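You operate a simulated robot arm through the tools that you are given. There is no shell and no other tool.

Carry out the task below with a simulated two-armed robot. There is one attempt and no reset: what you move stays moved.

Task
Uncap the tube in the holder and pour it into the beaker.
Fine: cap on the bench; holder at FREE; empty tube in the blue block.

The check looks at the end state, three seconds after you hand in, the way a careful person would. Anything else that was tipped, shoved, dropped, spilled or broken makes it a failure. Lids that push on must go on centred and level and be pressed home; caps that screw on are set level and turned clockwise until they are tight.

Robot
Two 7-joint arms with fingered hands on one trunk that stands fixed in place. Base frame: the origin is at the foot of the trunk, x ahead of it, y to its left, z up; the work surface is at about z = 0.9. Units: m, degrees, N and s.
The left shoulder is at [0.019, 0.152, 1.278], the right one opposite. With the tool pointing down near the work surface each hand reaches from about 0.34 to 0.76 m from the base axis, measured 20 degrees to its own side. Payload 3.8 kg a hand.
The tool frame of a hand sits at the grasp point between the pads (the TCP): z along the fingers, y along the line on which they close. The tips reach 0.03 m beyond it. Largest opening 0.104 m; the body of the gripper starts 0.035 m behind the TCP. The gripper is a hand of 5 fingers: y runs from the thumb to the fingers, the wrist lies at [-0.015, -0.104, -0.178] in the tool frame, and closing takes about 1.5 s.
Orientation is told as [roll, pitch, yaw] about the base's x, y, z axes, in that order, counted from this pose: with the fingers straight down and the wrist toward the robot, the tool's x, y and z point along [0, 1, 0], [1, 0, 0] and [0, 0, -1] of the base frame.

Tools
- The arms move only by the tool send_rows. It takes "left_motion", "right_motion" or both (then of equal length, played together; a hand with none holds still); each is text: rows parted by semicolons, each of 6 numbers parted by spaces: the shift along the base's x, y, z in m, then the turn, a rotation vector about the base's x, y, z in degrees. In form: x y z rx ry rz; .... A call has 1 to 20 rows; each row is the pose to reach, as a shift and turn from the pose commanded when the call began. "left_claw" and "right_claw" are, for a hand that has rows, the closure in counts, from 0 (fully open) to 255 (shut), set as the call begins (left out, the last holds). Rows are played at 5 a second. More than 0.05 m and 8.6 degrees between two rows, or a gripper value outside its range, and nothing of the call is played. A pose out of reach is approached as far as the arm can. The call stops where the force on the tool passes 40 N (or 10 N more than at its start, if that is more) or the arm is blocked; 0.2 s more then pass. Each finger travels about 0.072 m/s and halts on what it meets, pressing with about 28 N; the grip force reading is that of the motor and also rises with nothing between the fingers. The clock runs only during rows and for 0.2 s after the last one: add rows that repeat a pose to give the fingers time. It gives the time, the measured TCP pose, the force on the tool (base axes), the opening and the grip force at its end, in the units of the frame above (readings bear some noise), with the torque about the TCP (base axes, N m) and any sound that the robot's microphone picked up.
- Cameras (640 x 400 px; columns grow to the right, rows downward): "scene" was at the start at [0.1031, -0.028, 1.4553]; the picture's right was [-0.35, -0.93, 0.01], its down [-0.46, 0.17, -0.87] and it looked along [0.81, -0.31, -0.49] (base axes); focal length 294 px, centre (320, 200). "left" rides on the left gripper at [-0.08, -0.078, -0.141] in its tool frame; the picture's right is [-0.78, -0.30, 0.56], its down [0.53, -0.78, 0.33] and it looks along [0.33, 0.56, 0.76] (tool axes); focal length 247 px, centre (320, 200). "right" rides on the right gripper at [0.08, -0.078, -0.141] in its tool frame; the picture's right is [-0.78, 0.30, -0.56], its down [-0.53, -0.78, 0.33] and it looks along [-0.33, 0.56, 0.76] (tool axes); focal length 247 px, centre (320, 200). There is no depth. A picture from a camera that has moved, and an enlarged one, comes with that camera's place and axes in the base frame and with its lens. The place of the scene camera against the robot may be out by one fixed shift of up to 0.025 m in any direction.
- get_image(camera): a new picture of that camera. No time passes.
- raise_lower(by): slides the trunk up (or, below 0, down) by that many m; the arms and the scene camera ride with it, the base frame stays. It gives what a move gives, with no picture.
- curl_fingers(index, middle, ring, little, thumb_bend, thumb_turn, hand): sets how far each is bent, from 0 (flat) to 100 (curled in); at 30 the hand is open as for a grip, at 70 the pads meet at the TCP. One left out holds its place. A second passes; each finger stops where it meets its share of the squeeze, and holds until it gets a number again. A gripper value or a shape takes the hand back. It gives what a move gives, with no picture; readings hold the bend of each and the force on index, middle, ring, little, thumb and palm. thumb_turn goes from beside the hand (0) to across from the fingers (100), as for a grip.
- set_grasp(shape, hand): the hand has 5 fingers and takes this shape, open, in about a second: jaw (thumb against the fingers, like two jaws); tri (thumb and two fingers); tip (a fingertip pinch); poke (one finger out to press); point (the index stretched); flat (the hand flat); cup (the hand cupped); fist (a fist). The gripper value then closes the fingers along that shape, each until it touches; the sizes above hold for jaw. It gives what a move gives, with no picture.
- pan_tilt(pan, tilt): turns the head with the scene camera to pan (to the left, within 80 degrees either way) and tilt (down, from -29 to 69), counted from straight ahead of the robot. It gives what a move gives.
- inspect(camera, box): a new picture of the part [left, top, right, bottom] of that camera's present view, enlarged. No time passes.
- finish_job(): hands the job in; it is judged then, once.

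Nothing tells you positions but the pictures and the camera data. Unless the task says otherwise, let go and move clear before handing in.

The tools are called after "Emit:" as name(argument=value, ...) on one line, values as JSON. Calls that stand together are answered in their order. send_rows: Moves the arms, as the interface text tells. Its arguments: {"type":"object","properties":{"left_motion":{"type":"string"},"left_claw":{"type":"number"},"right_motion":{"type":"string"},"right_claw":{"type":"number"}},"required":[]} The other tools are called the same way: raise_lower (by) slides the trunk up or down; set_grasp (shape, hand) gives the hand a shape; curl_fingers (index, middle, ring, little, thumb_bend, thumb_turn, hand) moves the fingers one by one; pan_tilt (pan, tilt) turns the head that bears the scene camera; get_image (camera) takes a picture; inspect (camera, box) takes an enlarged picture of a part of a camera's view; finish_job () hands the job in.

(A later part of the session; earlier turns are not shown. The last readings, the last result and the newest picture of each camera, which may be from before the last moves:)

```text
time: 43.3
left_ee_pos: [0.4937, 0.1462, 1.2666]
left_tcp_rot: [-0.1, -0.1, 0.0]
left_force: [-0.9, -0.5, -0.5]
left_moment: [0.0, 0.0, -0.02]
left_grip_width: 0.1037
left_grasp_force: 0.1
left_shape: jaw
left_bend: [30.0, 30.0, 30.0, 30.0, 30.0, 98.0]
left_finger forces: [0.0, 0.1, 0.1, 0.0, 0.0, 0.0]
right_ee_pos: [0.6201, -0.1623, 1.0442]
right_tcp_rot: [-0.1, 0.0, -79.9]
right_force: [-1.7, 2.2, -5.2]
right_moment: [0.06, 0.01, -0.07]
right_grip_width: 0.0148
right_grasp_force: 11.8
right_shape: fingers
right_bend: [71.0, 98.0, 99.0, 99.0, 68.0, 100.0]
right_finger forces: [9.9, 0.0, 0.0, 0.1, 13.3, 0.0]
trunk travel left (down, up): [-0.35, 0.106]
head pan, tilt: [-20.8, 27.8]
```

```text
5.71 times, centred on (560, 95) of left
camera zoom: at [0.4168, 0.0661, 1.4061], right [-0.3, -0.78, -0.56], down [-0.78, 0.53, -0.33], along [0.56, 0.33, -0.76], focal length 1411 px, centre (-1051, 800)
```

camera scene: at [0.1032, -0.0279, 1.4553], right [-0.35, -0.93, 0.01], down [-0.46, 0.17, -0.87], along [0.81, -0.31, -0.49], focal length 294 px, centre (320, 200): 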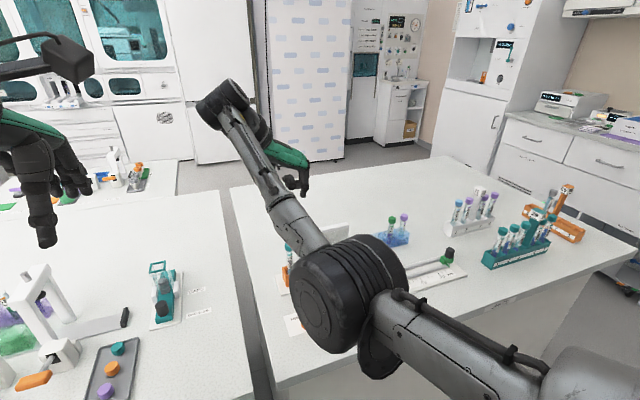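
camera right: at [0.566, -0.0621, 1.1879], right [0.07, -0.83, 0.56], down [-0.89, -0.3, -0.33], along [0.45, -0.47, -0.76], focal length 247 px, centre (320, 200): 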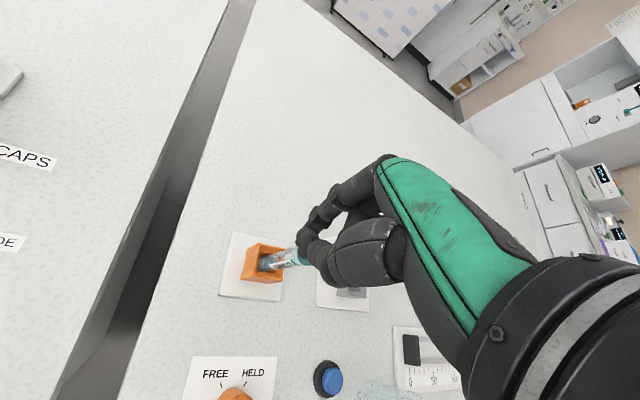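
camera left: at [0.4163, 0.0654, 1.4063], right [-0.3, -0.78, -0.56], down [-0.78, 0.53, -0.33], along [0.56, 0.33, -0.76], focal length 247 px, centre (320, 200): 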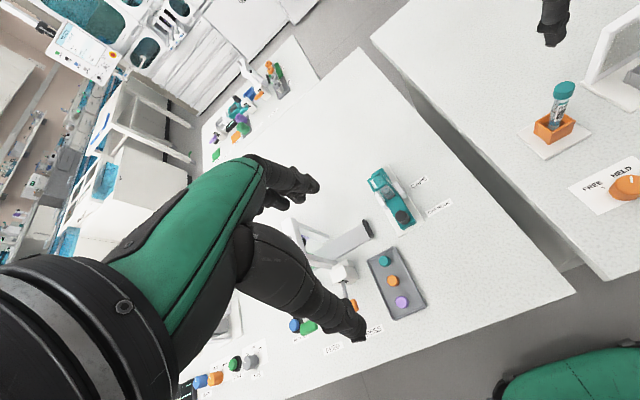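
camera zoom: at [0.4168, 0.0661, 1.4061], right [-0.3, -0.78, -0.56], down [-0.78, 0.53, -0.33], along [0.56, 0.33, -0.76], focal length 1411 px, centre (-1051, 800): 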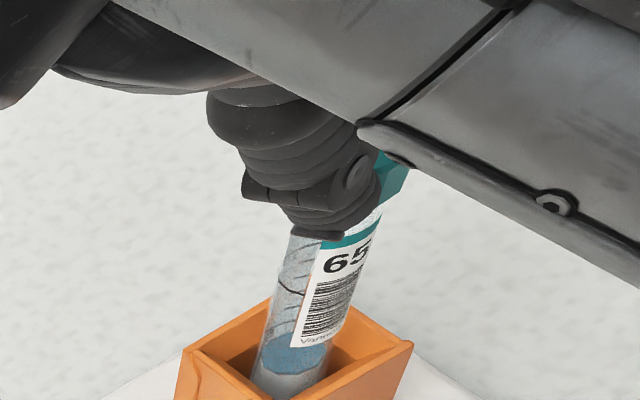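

The grip still looks offset to one side. I'll raise the nearly closed fingertips to just above the cap top and compare them with the cap directly, with little parallax.

Emit:
curl_fingers(hand="right", index=52, thumb_bend=52)

Emit:
send_rows(right_motion="0 0 0.01 0 0 0; 0 0 0.022 0 0 0; 0 0 0.022 0 0 0")

Emit:
curl_fingers(hand="right", index=64, thumb_bend=64)

Emit:
inspect(camera="right", box=[240, 190, 360, 290])

Emit:
inspect(camera="left", box=[530, 40, 600, 120])

```text
time: 44.3
left_ee_pos: [0.4937, 0.1457, 1.2656]
left_tcp_rot: [0.1, 0.0, 0.0]
left_force: [-0.2, 0.1, 0.5]
left_moment: [0.01, -0.02, 0.02]
left_grip_width: 0.1038
left_grasp_force: 0.1
left_shape: jaw
left_bend: [30.0, 30.0, 30.0, 30.0, 30.0, 98.0]
left_finger forces: [0.0, 0.1, 0.0, 0.0, 0.0, 0.0]
right_ee_pos: [0.6202, -0.1627, 1.0439]
right_tcp_rot: [0.0, 0.1, -79.9]
right_force: [-0.1, 0.7, -0.3]
right_moment: [0.02, -0.02, 0.03]
right_grip_width: 0.0461
right_grasp_force: 0.1
right_shape: fingers
right_bend: [52.0, 98.0, 99.0, 99.0, 52.0, 100.0]
right_finger forces: [0.0, 0.1, 0.0, 0.0, 0.1, 0.0]
trunk travel left (down, up): [-0.35, 0.106]
head pan, tilt: [-20.8, 27.8]
```

```text
time: 45.1
left_ee_pos: [0.4931, 0.1449, 1.2662]
left_tcp_rot: [0.0, 0.0, -0.1]
left_force: [-0.4, 0.1, -0.5]
left_moment: [-0.01, 0.0, -0.03]
left_grip_width: 0.1036
left_grasp_force: 0.2
left_shape: jaw
left_bend: [30.0, 30.0, 30.0, 30.0, 30.0, 98.0]
left_finger forces: [0.0, 0.0, 0.0, 0.0, 0.1, 0.0]
right_ee_pos: [0.6188, -0.1628, 1.0666]
right_tcp_rot: [0.0, 0.0, -79.9]
right_force: [-0.5, 0.2, 0.4]
right_moment: [-0.03, 0.0, 0.02]
right_grip_width: 0.0462
right_grasp_force: 0.1
right_shape: fingers
right_bend: [52.0, 98.0, 99.0, 99.0, 52.0, 100.0]
right_finger forces: [0.0, 0.0, 0.0, 0.1, 0.0, 0.1]
trunk travel left (down, up): [-0.35, 0.106]
head pan, tilt: [-20.8, 27.8]
```

```text
time: 46.1
left_ee_pos: [0.4928, 0.1455, 1.2658]
left_tcp_rot: [0.0, 0.0, 0.0]
left_force: [0.1, -0.1, -0.2]
left_moment: [-0.01, 0.03, 0.02]
left_grip_width: 0.1034
left_grasp_force: 0.1
left_shape: jaw
left_bend: [30.0, 30.0, 30.0, 30.0, 30.0, 98.0]
left_finger forces: [0.1, 0.0, 0.0, 0.0, 0.0, 0.1]
right_ee_pos: [0.6185, -0.1627, 1.0657]
right_tcp_rot: [0.0, -0.1, -79.9]
right_force: [0.1, 0.7, -0.4]
right_moment: [0.0, 0.04, 0.0]
right_grip_width: 0.0171
right_grasp_force: 0.0
right_shape: fingers
right_bend: [64.0, 98.0, 99.0, 99.0, 64.0, 100.0]
right_finger forces: [0.0, 0.0, 0.0, 0.0, 0.0, 0.0]
trunk travel left (down, up): [-0.35, 0.106]
head pan, tilt: [-20.8, 27.8]
```

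```text
4.00 times, centred on (300, 240) of right
camera zoom: at [0.6832, -0.0719, 1.208], right [-0.71, -0.43, 0.56], down [-0.66, 0.67, -0.33], along [-0.23, -0.61, -0.76], focal length 988 px, centre (400, 40)
```

zoom: 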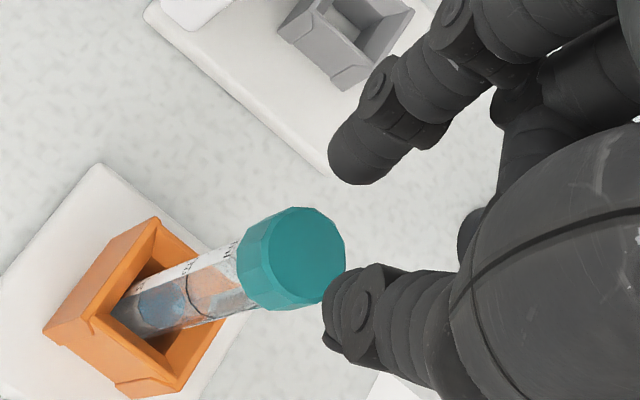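

```text
5.00 times, centred on (565, 80) of left
camera zoom: at [0.4163, 0.0655, 1.4063], right [-0.3, -0.78, -0.56], down [-0.78, 0.53, -0.33], along [0.56, 0.33, -0.76], focal length 1235 px, centre (-905, 800)
```

zoom: 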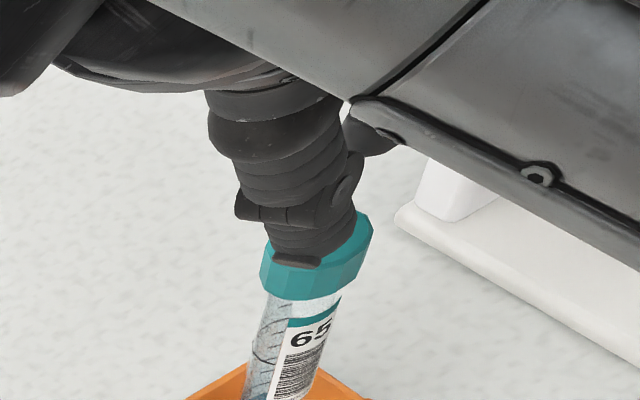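

At yaw -80 the fingertips need about +3 to 4 mm in x. I'll repeat the same visual alignment at yaw -16 to pin down the true pinch centre before twisting.

Emit:
send_rows(right_motion="0 0 0.005 0 0 8; 0 0.001 0.005 0 0 16; 0 0.002 0.005 0 0 24; 0 0.003 0.005 0 0 32; 0 0.004 0.005 0 0 40; 0 0.005 0.005 0 0 48; 0 0.005 0.005 0 0 56; 0 0.005 0.005 0 0 64; 0 0.005 0.0 0 0 64; 0 0.005 0.0 0 0 64")

Emit:
inspect(camera="right", box=[240, 190, 360, 290])

Emit:
inspect(camera="left", box=[530, 40, 600, 120])

Emit:
inspect(camera="scene", box=[260, 210, 340, 280])

```text
time: 48.3
left_ee_pos: [0.4932, 0.1449, 1.2662]
left_tcp_rot: [0.0, 0.0, 0.1]
left_force: [0.3, 0.4, 0.1]
left_moment: [0.04, 0.0, 0.0]
left_grip_width: 0.1037
left_grasp_force: 0.1
left_shape: jaw
left_bend: [30.0, 30.0, 30.0, 30.0, 30.0, 98.0]
left_finger forces: [0.0, 0.0, 0.1, 0.0, 0.1, 0.0]
right_ee_pos: [0.6195, -0.1563, 1.0676]
right_tcp_rot: [0.0, 0.0, -15.9]
right_force: [0.7, 0.4, -0.4]
right_moment: [-0.03, 0.01, -0.02]
right_grip_width: 0.0169
right_grasp_force: 0.0
right_shape: fingers
right_bend: [64.0, 98.0, 99.0, 99.0, 64.0, 100.0]
right_finger forces: [0.0, 0.0, 0.1, 0.0, 0.0, 0.0]
trunk travel left (down, up): [-0.35, 0.106]
head pan, tilt: [-20.8, 27.8]
```

```text
4.00 times, centred on (300, 240) of right
camera zoom: at [0.5655, -0.0591, 1.2078], right [0.07, -0.83, 0.56], down [-0.89, -0.3, -0.33], along [0.44, -0.47, -0.76], focal length 988 px, centre (400, 40)
```

zoom: 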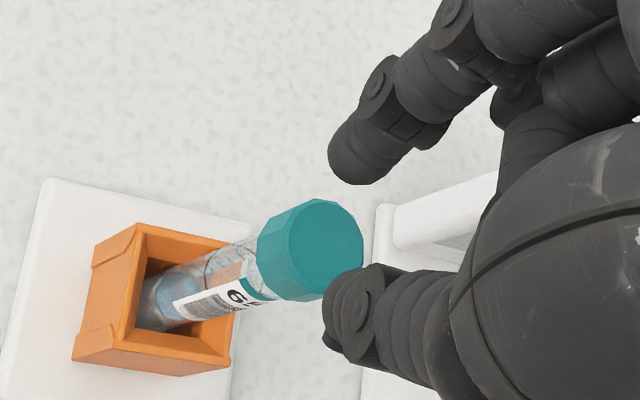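

```text
5.00 times, centred on (565, 80) of left
camera zoom: at [0.4163, 0.0656, 1.4063], right [-0.3, -0.78, -0.56], down [-0.78, 0.53, -0.33], along [0.56, 0.33, -0.76], focal length 1235 px, centre (-905, 800)
```

zoom: 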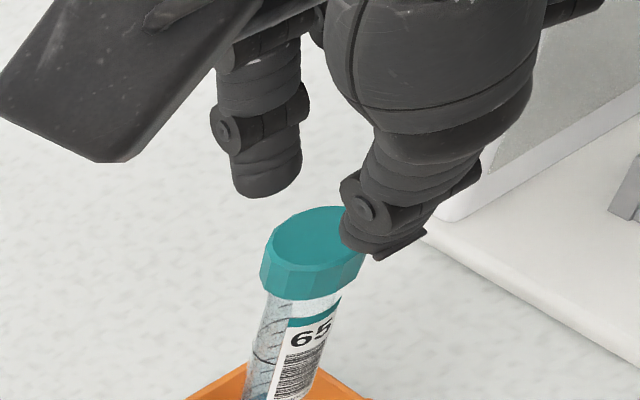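

```text
5.71 times, centred on (300, 245) of scene
camera zoom: at [0.1032, -0.0276, 1.4553], right [-0.35, -0.93, 0.01], down [-0.46, 0.17, -0.87], along [0.81, -0.31, -0.49], focal length 1683 px, centre (434, -57)
```

zoom: 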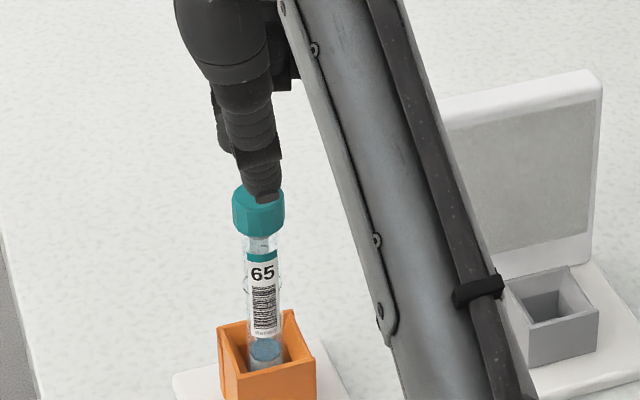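

This view shows the cause: the thumb tip sits about 11 mm off from the index along the tool x axis, so the pinch is skewed. I'll rise a little and adjust thumb_turn to bring them opposite each other.

Emit:
send_rows(right_motion="0 0 0.01 0 0 0; 0 0 0.01 0 0 0")

Emit:
curl_fingers(hand="right", thumb_turn=85)

Emit:
inspect(camera="left", box=[530, 40, 600, 120])

Emit:
inspect(camera="right", box=[240, 190, 360, 290])

Emit:
inspect(camera="scene", box=[260, 210, 340, 280])

```text
time: 48.9
left_ee_pos: [0.4933, 0.1462, 1.2664]
left_tcp_rot: [0.1, 0.0, 0.1]
left_force: [-0.2, -1.1, -0.5]
left_moment: [-0.01, -0.02, 0.0]
left_grip_width: 0.1037
left_grasp_force: 0.0
left_shape: jaw
left_bend: [30.0, 30.0, 30.0, 30.0, 30.0, 98.0]
left_finger forces: [0.0, 0.1, 0.0, 0.0, 0.0, 0.0]
right_ee_pos: [0.6191, -0.1576, 1.0766]
right_tcp_rot: [0.1, 0.0, -15.9]
right_force: [-0.6, 0.1, 0.4]
right_moment: [-0.03, 0.01, -0.05]
right_grip_width: 0.0167
right_grasp_force: 0.0
right_shape: fingers
right_bend: [64.0, 98.0, 99.0, 99.0, 64.0, 100.0]
right_finger forces: [0.1, 0.1, 0.1, 0.0, 0.0, 0.0]
trunk travel left (down, up): [-0.35, 0.106]
head pan, tilt: [-20.8, 27.8]
```

```text
time: 49.9
left_ee_pos: [0.4938, 0.1452, 1.2668]
left_tcp_rot: [0.0, 0.0, 0.0]
left_force: [-0.6, 0.5, 0.5]
left_moment: [0.0, -0.02, -0.02]
left_grip_width: 0.1036
left_grasp_force: 0.1
left_shape: jaw
left_bend: [30.0, 30.0, 30.0, 30.0, 30.0, 98.0]
left_finger forces: [0.0, 0.0, 0.0, 0.0, 0.0, 0.0]
right_ee_pos: [0.6204, -0.1567, 1.076]
right_tcp_rot: [0.1, 0.0, -15.9]
right_force: [-1.0, -0.2, -1.0]
right_moment: [0.0, 0.0, 0.0]
right_grip_width: 0.0204
right_grasp_force: 0.0
right_shape: fingers
right_bend: [64.0, 98.0, 99.0, 99.0, 64.0, 87.0]
right_finger forces: [0.0, 0.1, 0.1, 0.1, 0.0, 0.1]
trunk travel left (down, up): [-0.35, 0.106]
head pan, tilt: [-20.8, 27.8]
```

```text
5.00 times, centred on (565, 80) of left
camera zoom: at [0.4163, 0.0655, 1.4063], right [-0.3, -0.78, -0.56], down [-0.78, 0.53, -0.33], along [0.56, 0.33, -0.76], focal length 1235 px, centre (-905, 800)
```

zoom: 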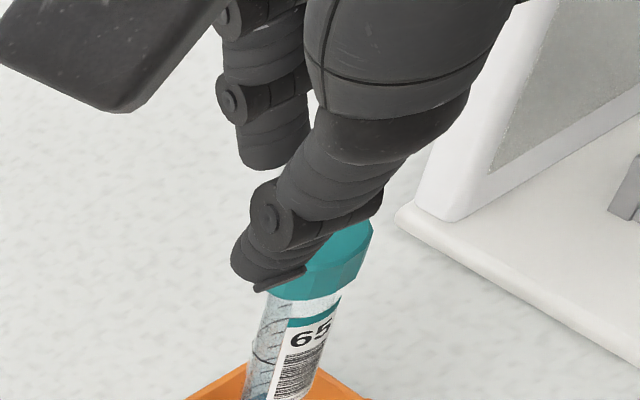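

```text
4.00 times, centred on (300, 240) of right
camera zoom: at [0.5656, -0.0593, 1.218], right [0.07, -0.83, 0.56], down [-0.89, -0.3, -0.33], along [0.44, -0.47, -0.76], focal length 988 px, centre (400, 40)
```

zoom: 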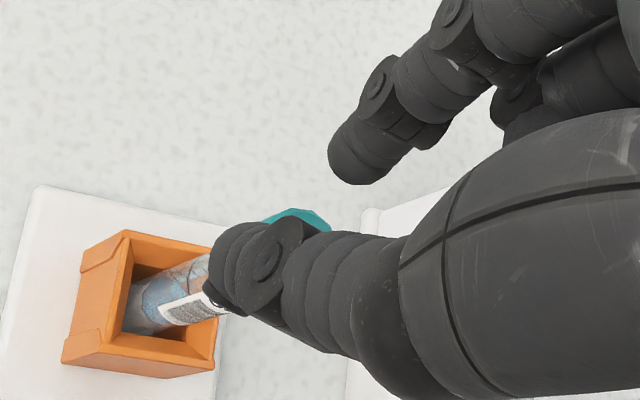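

```text
5.71 times, centred on (300, 245) of scene
camera zoom: at [0.1032, -0.0277, 1.4553], right [-0.35, -0.93, 0.01], down [-0.46, 0.17, -0.87], along [0.81, -0.31, -0.49], focal length 1683 px, centre (434, -57)
```

zoom: 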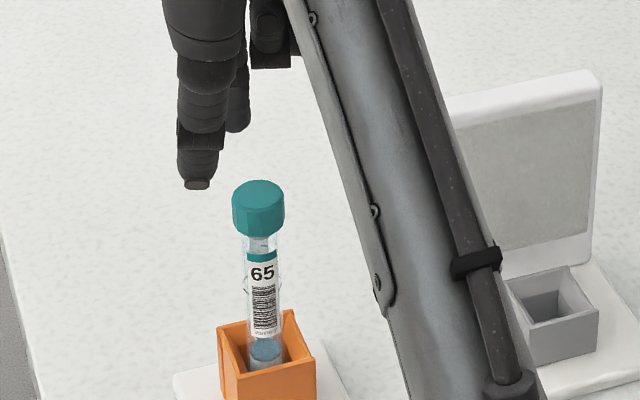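

Emit:
curl_fingers(hand="right", thumb_turn=95)

Emit:
inspect(camera="left", box=[530, 40, 600, 120])

Emit:
inspect(camera="scene", box=[260, 210, 340, 280])

```text
time: 50.9
left_ee_pos: [0.494, 0.1462, 1.2655]
left_tcp_rot: [-0.1, 0.1, 0.0]
left_force: [-0.2, 0.3, -0.2]
left_moment: [0.0, 0.0, 0.01]
left_grip_width: 0.1038
left_grasp_force: 0.0
left_shape: jaw
left_bend: [30.0, 30.0, 30.0, 30.0, 30.0, 98.0]
left_finger forces: [0.0, 0.0, 0.1, 0.0, 0.0, 0.0]
right_ee_pos: [0.6201, -0.159, 1.0761]
right_tcp_rot: [0.0, 0.0, -15.8]
right_force: [0.2, -0.5, 0.5]
right_moment: [0.0, 0.01, 0.0]
right_grip_width: 0.0166
right_grasp_force: 0.1
right_shape: fingers
right_bend: [64.0, 98.0, 99.0, 99.0, 64.0, 97.0]
right_finger forces: [0.0, 0.0, 0.0, 0.0, 0.0, 0.1]
trunk travel left (down, up): [-0.35, 0.106]
head pan, tilt: [-20.8, 27.8]
```

```text
5.00 times, centred on (565, 80) of left
camera zoom: at [0.4163, 0.0655, 1.4063], right [-0.3, -0.78, -0.56], down [-0.78, 0.53, -0.33], along [0.56, 0.33, -0.76], focal length 1235 px, centre (-905, 800)
```

zoom: 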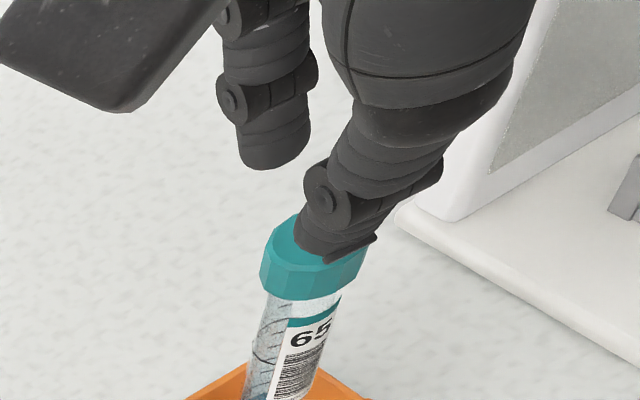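

```text
5.71 times, centred on (300, 245) of scene
camera zoom: at [0.1032, -0.0277, 1.4553], right [-0.35, -0.93, 0.01], down [-0.46, 0.17, -0.87], along [0.81, -0.31, -0.49], focal length 1683 px, centre (434, -57)
```

zoom: 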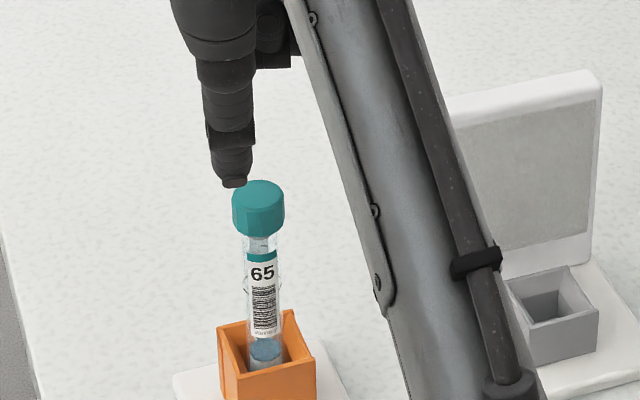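

The thumb and index are now in line with each other, about 7 mm to the +y side of the cap. I'll shift and re-check.

Emit:
send_rows(right_motion="-0.001 -0.004 0 0 0 0; -0.002 -0.007 0 0 0 0; -0.002 -0.007 -0.007 0 0 0; -0.002 -0.007 -0.007 0 0 0")

Emit:
inspect(camera="left", box=[530, 40, 600, 120])

Emit:
inspect(camera="scene", box=[260, 210, 340, 280])

Emit:
inspect(camera="right", box=[240, 190, 360, 290])

```text
time: 51.9
left_ee_pos: [0.4941, 0.1464, 1.2662]
left_tcp_rot: [0.0, -0.1, 0.1]
left_force: [0.0, -0.1, 0.2]
left_moment: [-0.03, 0.01, -0.02]
left_grip_width: 0.1034
left_grasp_force: 0.1
left_shape: jaw
left_bend: [30.0, 30.0, 30.0, 30.0, 30.0, 98.0]
left_finger forces: [0.0, 0.0, 0.1, 0.0, 0.0, 0.0]
right_ee_pos: [0.6174, -0.1644, 1.0695]
right_tcp_rot: [-0.1, -0.1, -16.0]
right_force: [0.0, 0.2, 0.0]
right_moment: [-0.02, 0.0, 0.01]
right_grip_width: 0.0166
right_grasp_force: 0.1
right_shape: fingers
right_bend: [64.0, 98.0, 99.0, 99.0, 64.0, 97.0]
right_finger forces: [0.0, 0.0, 0.1, 0.0, 0.0, 0.1]
trunk travel left (down, up): [-0.35, 0.106]
head pan, tilt: [-20.8, 27.8]
```

```text
5.00 times, centred on (565, 80) of left
camera zoom: at [0.4163, 0.0655, 1.4063], right [-0.3, -0.78, -0.56], down [-0.78, 0.53, -0.33], along [0.56, 0.33, -0.76], focal length 1235 px, centre (-905, 800)
```

zoom: 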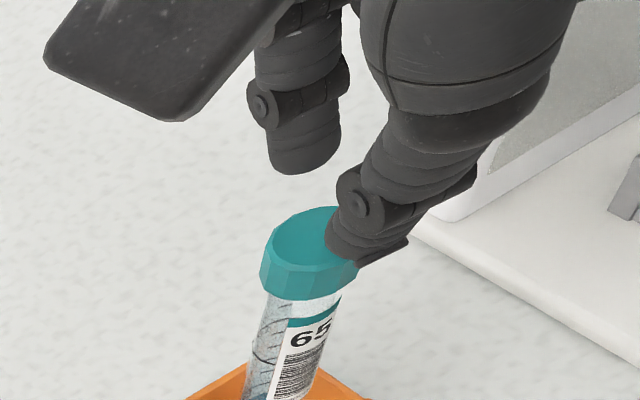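

```text
5.71 times, centred on (300, 245) of scene
camera zoom: at [0.1032, -0.0277, 1.4553], right [-0.35, -0.93, 0.01], down [-0.46, 0.17, -0.87], along [0.81, -0.31, -0.49], focal length 1683 px, centre (434, -57)
```

zoom: 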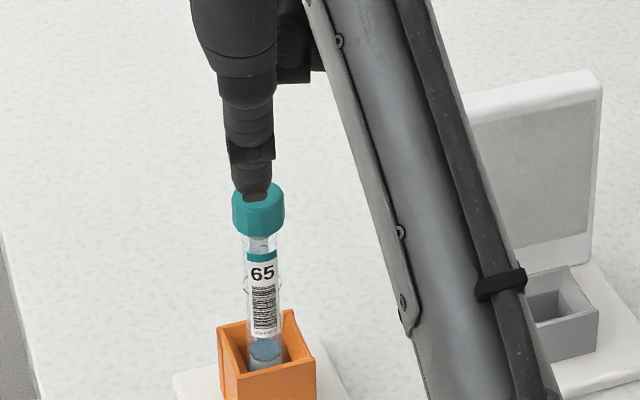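

```text
4.00 times, centred on (300, 240) of right
camera zoom: at [0.5637, -0.0662, 1.2109], right [0.07, -0.83, 0.56], down [-0.89, -0.3, -0.33], along [0.44, -0.47, -0.76], focal length 988 px, centre (400, 40)
```

zoom: 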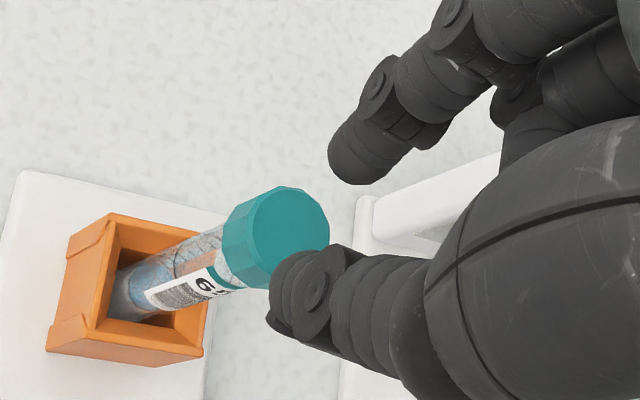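

The fingers are now aligned in the scene view. I'll open them, descend and close.

Emit:
curl_fingers(hand="right", index=52, thumb_bend=52)

Emit:
send_rows(right_motion="0 0 -0.013 0 0 0; 0 0 -0.026 0 0 0; 0 0 -0.026 0 0 0")

Emit:
curl_fingers(hand="right", index=80, thumb_bend=80)

Emit:
inspect(camera="left", box=[530, 40, 600, 120])

Emit:
inspect(camera="scene", box=[260, 210, 340, 280])

Emit:
inspect(camera="right", box=[240, 190, 360, 290])

```text
time: 52.9
left_ee_pos: [0.4935, 0.144, 1.2653]
left_tcp_rot: [-0.1, 0.0, 0.0]
left_force: [0.3, 0.6, 0.6]
left_moment: [0.03, -0.02, 0.01]
left_grip_width: 0.1036
left_grasp_force: 0.1
left_shape: jaw
left_bend: [30.0, 30.0, 30.0, 30.0, 30.0, 98.0]
left_finger forces: [0.1, 0.0, 0.0, 0.0, 0.0, 0.0]
right_ee_pos: [0.6177, -0.1643, 1.0705]
right_tcp_rot: [0.0, -0.1, -16.0]
right_force: [-0.5, 0.8, -0.4]
right_moment: [0.02, 0.04, 0.04]
right_grip_width: 0.0467
right_grasp_force: 0.1
right_shape: fingers
right_bend: [52.0, 98.0, 99.0, 99.0, 52.0, 95.0]
right_finger forces: [0.0, 0.0, 0.0, 0.0, 0.1, 0.0]
trunk travel left (down, up): [-0.35, 0.106]
head pan, tilt: [-20.8, 27.8]
```

```text
time: 53.7
left_ee_pos: [0.4933, 0.1448, 1.2663]
left_tcp_rot: [0.1, 0.0, 0.0]
left_force: [0.1, -0.8, 0.4]
left_moment: [0.0, 0.0, 0.03]
left_grip_width: 0.1038
left_grasp_force: 0.1
left_shape: jaw
left_bend: [30.0, 30.0, 30.0, 30.0, 30.0, 98.0]
left_finger forces: [0.0, 0.1, 0.1, 0.1, 0.0, 0.0]
right_ee_pos: [0.6176, -0.164, 1.0428]
right_tcp_rot: [0.0, 0.0, -16.0]
right_force: [1.2, 0.2, 0.5]
right_moment: [-0.02, 0.04, 0.01]
right_grip_width: 0.0465
right_grasp_force: 0.1
right_shape: fingers
right_bend: [52.0, 98.0, 99.0, 99.0, 52.0, 95.0]
right_finger forces: [0.0, 0.0, 0.0, 0.0, 0.1, 0.0]
trunk travel left (down, up): [-0.35, 0.106]
head pan, tilt: [-20.8, 27.8]
```

```text
time: 54.7
left_ee_pos: [0.493, 0.1457, 1.265]
left_tcp_rot: [-0.1, -0.1, 0.0]
left_force: [0.5, 0.0, 0.4]
left_moment: [0.05, 0.0, 0.0]
left_grip_width: 0.1037
left_grasp_force: 0.0
left_shape: jaw
left_bend: [30.0, 30.0, 30.0, 30.0, 30.0, 98.0]
left_finger forces: [0.0, 0.1, 0.1, 0.0, 0.0, 0.1]
right_ee_pos: [0.617, -0.1648, 1.0422]
right_tcp_rot: [0.0, 0.2, -15.9]
right_force: [-1.0, 0.1, -4.1]
right_moment: [-0.06, 0.0, 0.01]
right_grip_width: 0.0149
right_grasp_force: 11.4
right_shape: fingers
right_bend: [60.0, 98.0, 99.0, 99.0, 69.0, 97.0]
right_finger forces: [10.9, 0.1, 0.0, 0.0, 12.0, 0.0]
trunk travel left (down, up): [-0.35, 0.106]
head pan, tilt: [-20.8, 27.8]
```

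```text
5.00 times, centred on (565, 80) of left
camera zoom: at [0.4166, 0.0653, 1.4062], right [-0.3, -0.78, -0.56], down [-0.78, 0.53, -0.33], along [0.56, 0.33, -0.76], focal length 1235 px, centre (-905, 800)
```

zoom: 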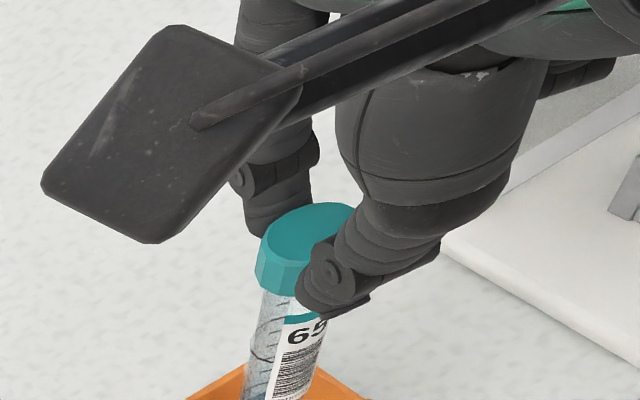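

```text
5.71 times, centred on (300, 245) of scene
camera zoom: at [0.1035, -0.0279, 1.4553], right [-0.35, -0.93, 0.01], down [-0.46, 0.17, -0.87], along [0.81, -0.31, -0.49], focal length 1683 px, centre (434, -57)
```

zoom: 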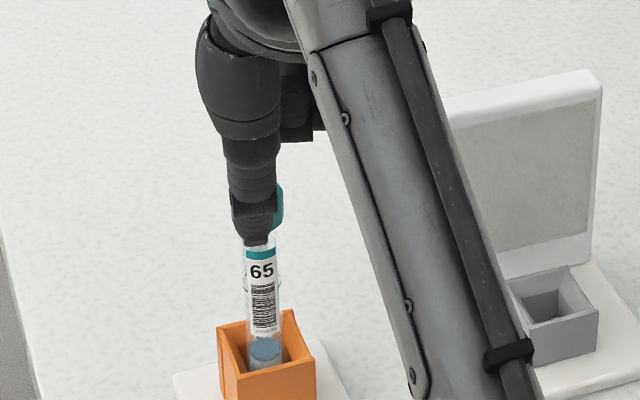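

```text
4.00 times, centred on (300, 240) of right
camera zoom: at [0.5637, -0.0665, 1.1838], right [0.07, -0.83, 0.56], down [-0.89, -0.3, -0.33], along [0.44, -0.47, -0.76], focal length 988 px, centre (400, 40)
```

zoom: 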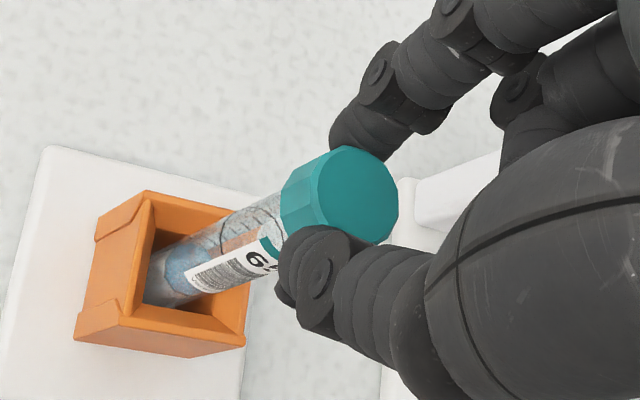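

The grip now looks good, with thumb and index on opposite faces. I'll twist in small steps and check.

Emit:
send_rows(right_motion="0.0005 0 0 0 0 8; 0.001 0.0001 0 0 0 16; 0.0015 0.0003 0 0 0 24")

Emit:
inspect(camera="right", box=[240, 190, 360, 290])

Emit:
inspect(camera="left", box=[530, 40, 600, 120])

```text
time: 55.5
left_ee_pos: [0.4951, 0.1442, 1.2659]
left_tcp_rot: [-0.1, 0.0, 0.1]
left_force: [0.3, 0.0, 0.4]
left_moment: [0.02, 0.03, 0.03]
left_grip_width: 0.1036
left_grasp_force: 0.1
left_shape: jaw
left_bend: [30.0, 30.0, 30.0, 30.0, 30.0, 98.0]
left_finger forces: [0.0, 0.1, 0.1, 0.0, 0.0, 0.0]
right_ee_pos: [0.619, -0.1658, 1.0428]
right_tcp_rot: [0.0, 0.0, 8.2]
right_force: [-1.1, -2.9, -6.3]
right_moment: [-0.15, -0.04, -0.1]
right_grip_width: 0.0145
right_grasp_force: 11.0
right_shape: fingers
right_bend: [60.0, 98.0, 99.0, 99.0, 70.0, 94.0]
right_finger forces: [10.3, 0.0, 0.0, 0.1, 12.8, 0.0]
trunk travel left (down, up): [-0.35, 0.106]
head pan, tilt: [-20.8, 27.8]
```

```text
4.00 times, centred on (300, 240) of right
camera zoom: at [0.5304, -0.0973, 1.184], right [0.4, -0.73, 0.56], down [-0.69, -0.64, -0.33], along [0.6, -0.25, -0.76], focal length 988 px, centre (400, 40)
```

zoom: 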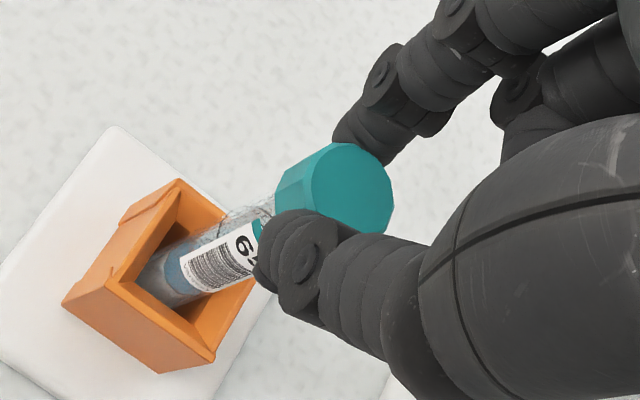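

```text
5.00 times, centred on (565, 80) of left
camera zoom: at [0.4173, 0.0641, 1.406], right [-0.3, -0.78, -0.56], down [-0.78, 0.54, -0.33], along [0.56, 0.33, -0.76], focal length 1235 px, centre (-905, 800)
```

zoom: 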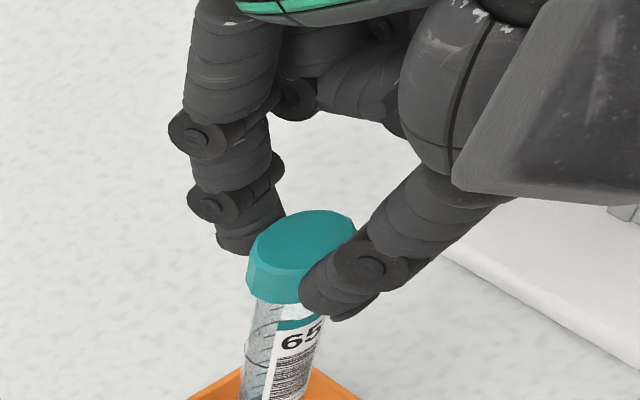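

Emit:
send_rows(right_motion="0.0005 0.0001 0.0002 0 0 8; 0.0009 0.0003 0.0003 0 0 16; 0.0013 0.0006 0.0004 0 0 24; 0.0016 0.001 0.0005 0 0 32")

Emit:
inspect(camera="right", box=[240, 190, 360, 290])

Emit:
inspect(camera="left", box=[530, 40, 600, 120])

```text
time: 56.5
left_ee_pos: [0.4959, 0.145, 1.2663]
left_tcp_rot: [0.0, 0.1, 0.0]
left_force: [0.6, -0.1, 0.1]
left_moment: [-0.02, 0.01, -0.03]
left_grip_width: 0.1037
left_grasp_force: 0.1
left_shape: jaw
left_bend: [30.0, 30.0, 30.0, 30.0, 30.0, 98.0]
left_finger forces: [0.0, 0.1, 0.0, 0.0, 0.1, 0.0]
right_ee_pos: [0.6214, -0.1634, 1.0435]
right_tcp_rot: [0.0, 0.2, 40.2]
right_force: [1.1, -2.0, -9.1]
right_moment: [-0.12, -0.16, -0.09]
right_grip_width: 0.0126
right_grasp_force: 11.6
right_shape: fingers
right_bend: [60.0, 98.0, 99.0, 99.0, 71.0, 93.0]
right_finger forces: [10.7, 0.0, 0.1, 0.0, 12.6, 0.0]
trunk travel left (down, up): [-0.35, 0.106]
head pan, tilt: [-20.8, 27.8]
```

```text
4.00 times, centred on (300, 240) of right
camera zoom: at [0.51, -0.1524, 1.1847], right [0.73, -0.4, 0.55], down [-0.25, -0.91, -0.33], along [0.64, 0.1, -0.76], focal length 988 px, centre (400, 40)
```

zoom: 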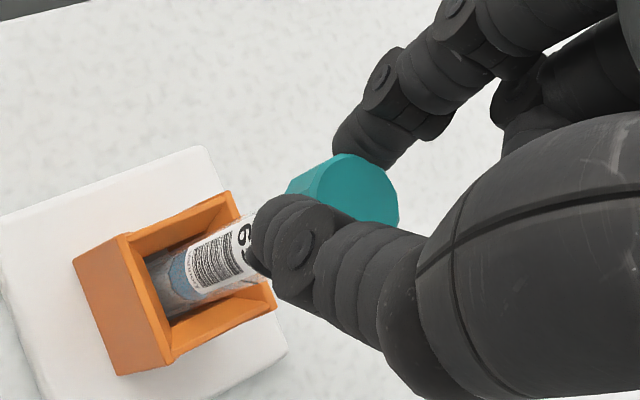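

```text
5.00 times, centred on (565, 80) of left
camera zoom: at [0.418, 0.0647, 1.4058], right [-0.3, -0.78, -0.56], down [-0.78, 0.53, -0.33], along [0.55, 0.33, -0.76], focal length 1235 px, centre (-905, 800)
```

zoom: 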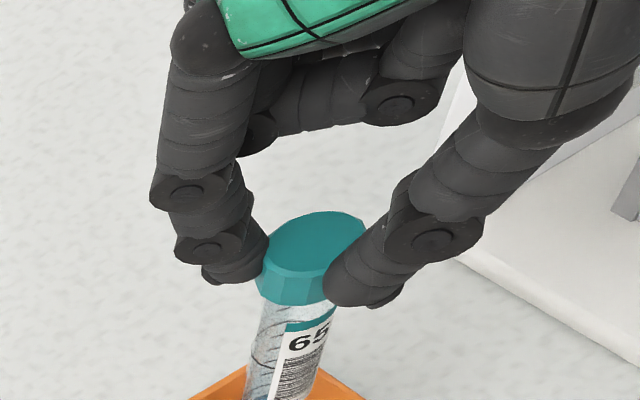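

Emit:
inspect(camera="left", box=[552, 78, 576, 108])

Emit:
send_rows(right_motion="0.0004 0.0003 0.0002 0 0 8; 0.0008 0.0006 0.0004 0 0 16; 0.001 0.001 0.0006 0 0 24; 0.0012 0.0014 0.0008 0 0 32; 0.0013 0.0018 0.001 0 0 40")

Emit:
inspect(camera="left", box=[552, 78, 576, 108])

Emit:
inspect(camera="right", box=[240, 190, 360, 290])

```text
13.33 times, centred on (564, 93) of left
camera zoom: at [0.418, 0.0647, 1.4058], right [-0.3, -0.78, -0.56], down [-0.78, 0.53, -0.33], along [0.55, 0.33, -0.76], focal length 3293 px, centre (-2933, 1627)
```

zoom: 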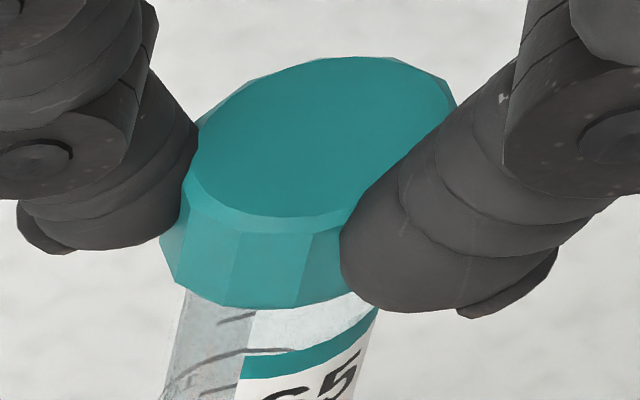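

```text
time: 57.7
left_ee_pos: [0.4922, 0.1456, 1.2663]
left_tcp_rot: [0.0, 0.0, 0.1]
left_force: [0.0, 0.7, -0.6]
left_moment: [0.03, 0.02, -0.02]
left_grip_width: 0.1037
left_grasp_force: 0.1
left_shape: jaw
left_bend: [30.0, 30.0, 30.0, 30.0, 30.0, 98.0]
left_finger forces: [0.0, 0.0, 0.0, 0.0, 0.0, 0.0]
right_ee_pos: [0.6217, -0.1602, 1.0458]
right_tcp_rot: [-0.1, -0.1, 80.2]
right_force: [-3.0, 3.1, 1.3]
right_moment: [0.08, 0.05, 0.01]
right_grip_width: 0.0001
right_grasp_force: 0.1
right_shape: fingers
right_bend: [71.0, 98.0, 99.0, 99.0, 78.0, 95.0]
right_finger forces: [0.0, 0.0, 0.0, 0.0, 0.1, 0.1]
trunk travel left (down, up): [-0.35, 0.106]
head pan, tilt: [-20.8, 27.8]
```

```text
13.33 times, centred on (564, 93) of left
camera zoom: at [0.4158, 0.0664, 1.4065], right [-0.3, -0.78, -0.56], down [-0.78, 0.53, -0.33], along [0.56, 0.33, -0.76], focal length 3293 px, centre (-2933, 1627)
```

zoom: 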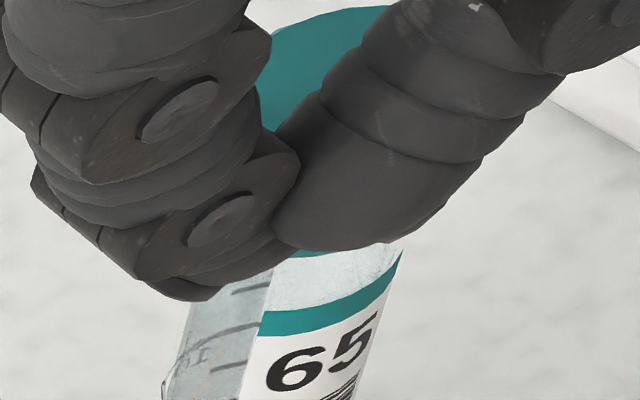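

```text
4.00 times, centred on (300, 240) of right
camera zoom: at [0.5285, -0.2234, 1.1875], right [0.81, 0.16, 0.56], down [0.4, -0.86, -0.33], along [0.42, 0.49, -0.76], focal length 988 px, centre (400, 40)
```

zoom: 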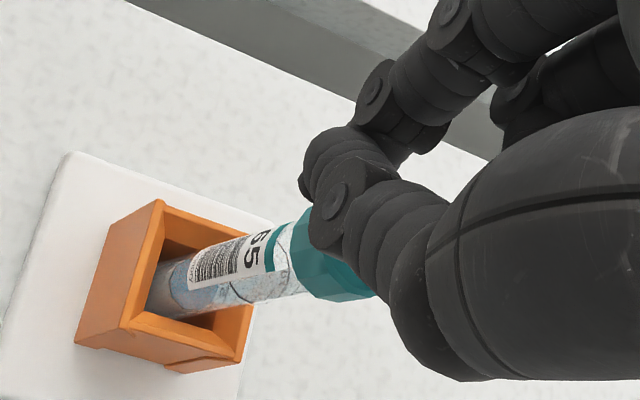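

The pinch held through about 56° and then slid off. I'll raise clear and check whether the cap actually turned or rose.

Emit:
send_rows(right_motion="-0.004 0 0.002 0 0 0; -0.004 0 0.03 0 0 0; 0 0 0.06 0 0 0; 0 -0.03 0.09 0 0 -4; 0 -0.06 0.09 0 0 -8; 0 -0.06 0.09 0 0 -8")

Emit:
inspect(camera="left", box=[545, 70, 585, 120])

Emit:
inspect(camera="scene", box=[270, 235, 310, 275])

```text
time: 59.1
left_ee_pos: [0.4939, 0.1459, 1.2659]
left_tcp_rot: [-0.1, 0.0, 0.0]
left_force: [0.5, 0.6, 0.2]
left_moment: [0.0, 0.0, -0.02]
left_grip_width: 0.1038
left_grasp_force: 0.1
left_shape: jaw
left_bend: [30.0, 30.0, 30.0, 30.0, 30.0, 98.0]
left_finger forces: [0.0, 0.0, 0.0, 0.0, 0.0, 0.0]
right_ee_pos: [0.621, -0.2199, 1.136]
right_tcp_rot: [-0.1, -0.2, 72.0]
right_force: [-0.5, -0.8, 0.3]
right_moment: [-0.01, -0.02, 0.0]
right_grip_width: 0.0001
right_grasp_force: 0.2
right_shape: fingers
right_bend: [71.0, 98.0, 99.0, 99.0, 78.0, 96.0]
right_finger forces: [0.0, 0.0, 0.0, 0.1, 0.0, 0.0]
trunk travel left (down, up): [-0.35, 0.106]
head pan, tilt: [-20.8, 27.8]
```

```text
8.00 times, centred on (565, 95) of left
camera zoom: at [0.4165, 0.0663, 1.4062], right [-0.3, -0.78, -0.56], down [-0.78, 0.53, -0.33], along [0.56, 0.33, -0.76], focal length 1976 px, centre (-1640, 1040)
```

zoom: 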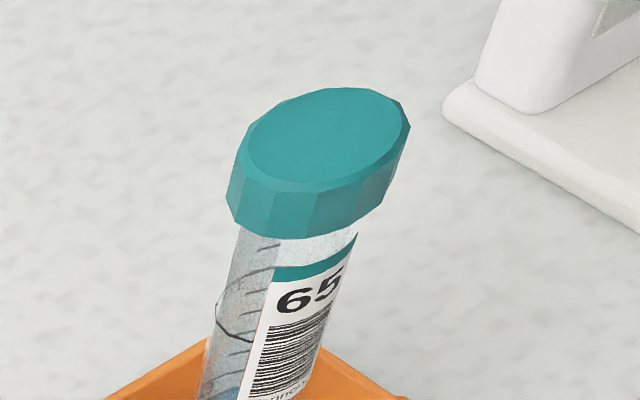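

```text
10.00 times, centred on (290, 255) of scene
camera zoom: at [0.1034, -0.027, 1.4553], right [-0.35, -0.93, 0.01], down [-0.46, 0.17, -0.87], along [0.81, -0.31, -0.49], focal length 2946 px, centre (620, -350)
```

zoom: 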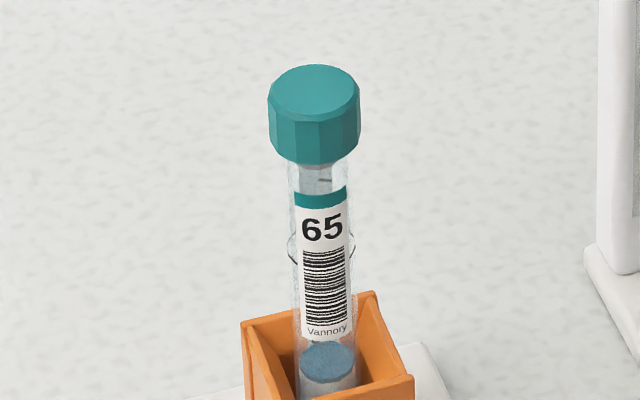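

There's no clear sign the cap turned. The thumb at full turn actually sits between the index and middle fingers, so a three-finger grasp should be well balanced. I'll set that up and align it above the cap.

Emit:
set_grasp(hand="right", shape="tri")

Emit:
curl_fingers(hand="right", index=60, middle=60, thumb_bend=60, thumb_turn=100)

Emit:
send_rows(right_motion="0 0.006 0 0 0 -8; 0 0.012 0 0 0 -16; 0 0.018 0 0 0 -24; 0 0.024 0 0 0 -32; 0 0.03 0 0 0 -40; 0 0.036 0 0 0 -48; 0 0.042 0 0 0 -56; 0 0.05 0 0 0 -64; 0 0.056 0 0 0 -72; 0 0.062 0 0 0 -80; -0.001 0.064 0 0 0 -88; -0.001 0.064 -0.03 0 0 -88; -0.001 0.064 -0.062 0 0 -88; -0.001 0.064 -0.062 0 0 -88")

Emit:
inspect(camera="left", box=[530, 40, 600, 120])

Emit:
inspect(camera="scene", box=[260, 210, 340, 280])

Emit:
inspect(camera="right", box=[240, 190, 360, 290])

```text
time: 60.0
left_ee_pos: [0.4937, 0.1451, 1.2665]
left_tcp_rot: [0.0, 0.0, 0.1]
left_force: [0.0, -0.6, 0.3]
left_moment: [-0.03, 0.01, -0.01]
left_grip_width: 0.1037
left_grasp_force: 0.0
left_shape: jaw
left_bend: [30.0, 30.0, 30.0, 30.0, 30.0, 98.0]
left_finger forces: [0.0, 0.0, 0.0, 0.0, 0.0, 0.0]
right_ee_pos: [0.6217, -0.2216, 1.1356]
right_tcp_rot: [-0.1, -0.1, 72.1]
right_force: [-0.4, 0.6, 0.2]
right_moment: [-0.01, -0.02, -0.01]
right_grip_width: 0.1037
right_grasp_force: 0.1
right_shape: tri
right_bend: [30.0, 30.0, 99.0, 99.0, 30.0, 97.0]
right_finger forces: [0.0, 0.0, 0.0, 0.1, 0.0, 0.1]
trunk travel left (down, up): [-0.35, 0.106]
head pan, tilt: [-20.8, 27.8]
```

```text
time: 61.0
left_ee_pos: [0.4928, 0.1452, 1.266]
left_tcp_rot: [0.0, 0.0, -0.1]
left_force: [-0.2, 0.9, -0.3]
left_moment: [-0.02, 0.0, 0.03]
left_grip_width: 0.1036
left_grasp_force: 0.1
left_shape: jaw
left_bend: [30.0, 30.0, 30.0, 30.0, 30.0, 98.0]
left_finger forces: [0.1, 0.1, 0.0, 0.0, 0.0, 0.1]
right_ee_pos: [0.6198, -0.2201, 1.1363]
right_tcp_rot: [0.0, 0.0, 72.1]
right_force: [-0.4, 0.7, 0.4]
right_moment: [0.0, 0.0, 0.02]
right_grip_width: 0.0264
right_grasp_force: 0.0
right_shape: fingers
right_bend: [60.0, 60.0, 99.0, 99.0, 60.0, 100.0]
right_finger forces: [0.1, 0.0, 0.0, 0.0, 0.1, 0.0]
trunk travel left (down, up): [-0.35, 0.106]
head pan, tilt: [-20.8, 27.8]
```

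```text
time: 64.0
left_ee_pos: [0.4938, 0.1462, 1.2661]
left_tcp_rot: [0.0, 0.0, 0.0]
left_force: [0.0, -0.3, -0.4]
left_moment: [-0.03, 0.03, -0.03]
left_grip_width: 0.1037
left_grasp_force: 0.0
left_shape: jaw
left_bend: [30.0, 30.0, 30.0, 30.0, 30.0, 98.0]
left_finger forces: [0.1, 0.0, 0.0, 0.1, 0.0, 0.0]
right_ee_pos: [0.6211, -0.1569, 1.0724]
right_tcp_rot: [0.0, 0.0, -16.0]
right_force: [-0.8, 0.1, -0.6]
right_moment: [-0.02, -0.02, 0.01]
right_grip_width: 0.0266
right_grasp_force: 0.1
right_shape: fingers
right_bend: [60.0, 60.0, 99.0, 99.0, 60.0, 100.0]
right_finger forces: [0.0, 0.0, 0.0, 0.0, 0.1, 0.1]
trunk travel left (down, up): [-0.35, 0.106]
head pan, tilt: [-20.8, 27.8]
```

```text
5.00 times, centred on (565, 80) of left
camera zoom: at [0.4162, 0.0657, 1.4064], right [-0.3, -0.78, -0.56], down [-0.78, 0.53, -0.33], along [0.56, 0.33, -0.76], focal length 1235 px, centre (-905, 800)
```

zoom: 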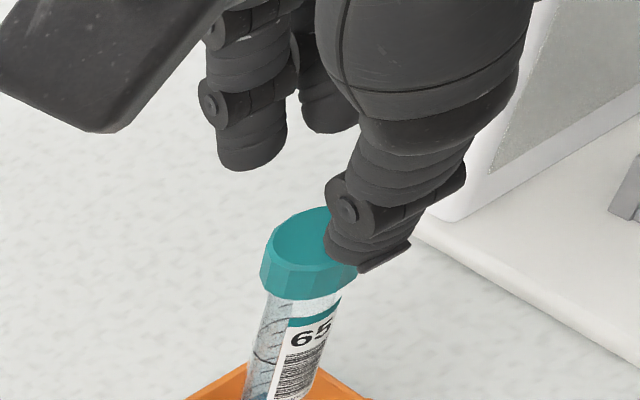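

```text
5.71 times, centred on (300, 245) of scene
camera zoom: at [0.1031, -0.0275, 1.4554], right [-0.35, -0.93, 0.01], down [-0.46, 0.17, -0.87], along [0.81, -0.31, -0.49], focal length 1683 px, centre (434, -57)
```

zoom: 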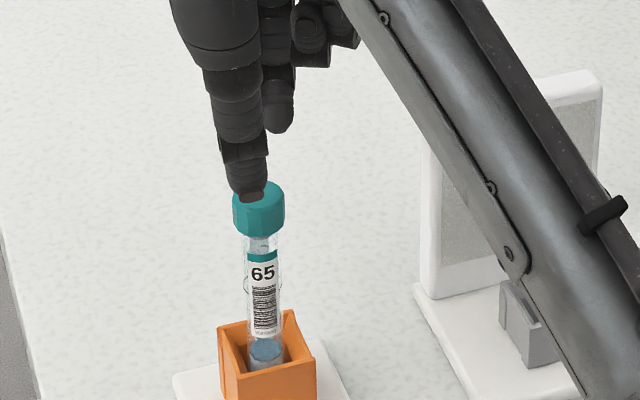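

```text
4.00 times, centred on (300, 240) of right
camera zoom: at [0.5673, -0.0585, 1.2134], right [0.07, -0.83, 0.56], down [-0.89, -0.3, -0.33], along [0.44, -0.47, -0.76], focal length 988 px, centre (400, 40)
```

zoom: 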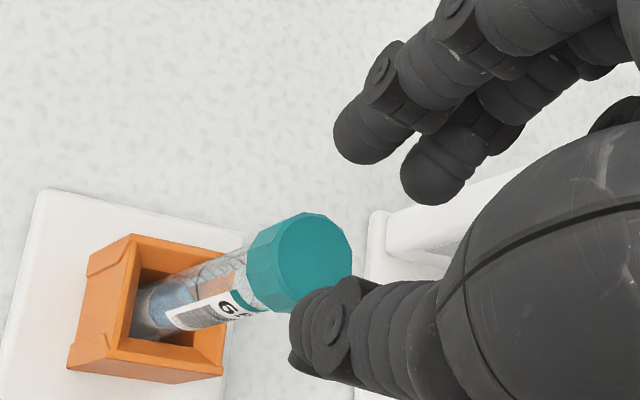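

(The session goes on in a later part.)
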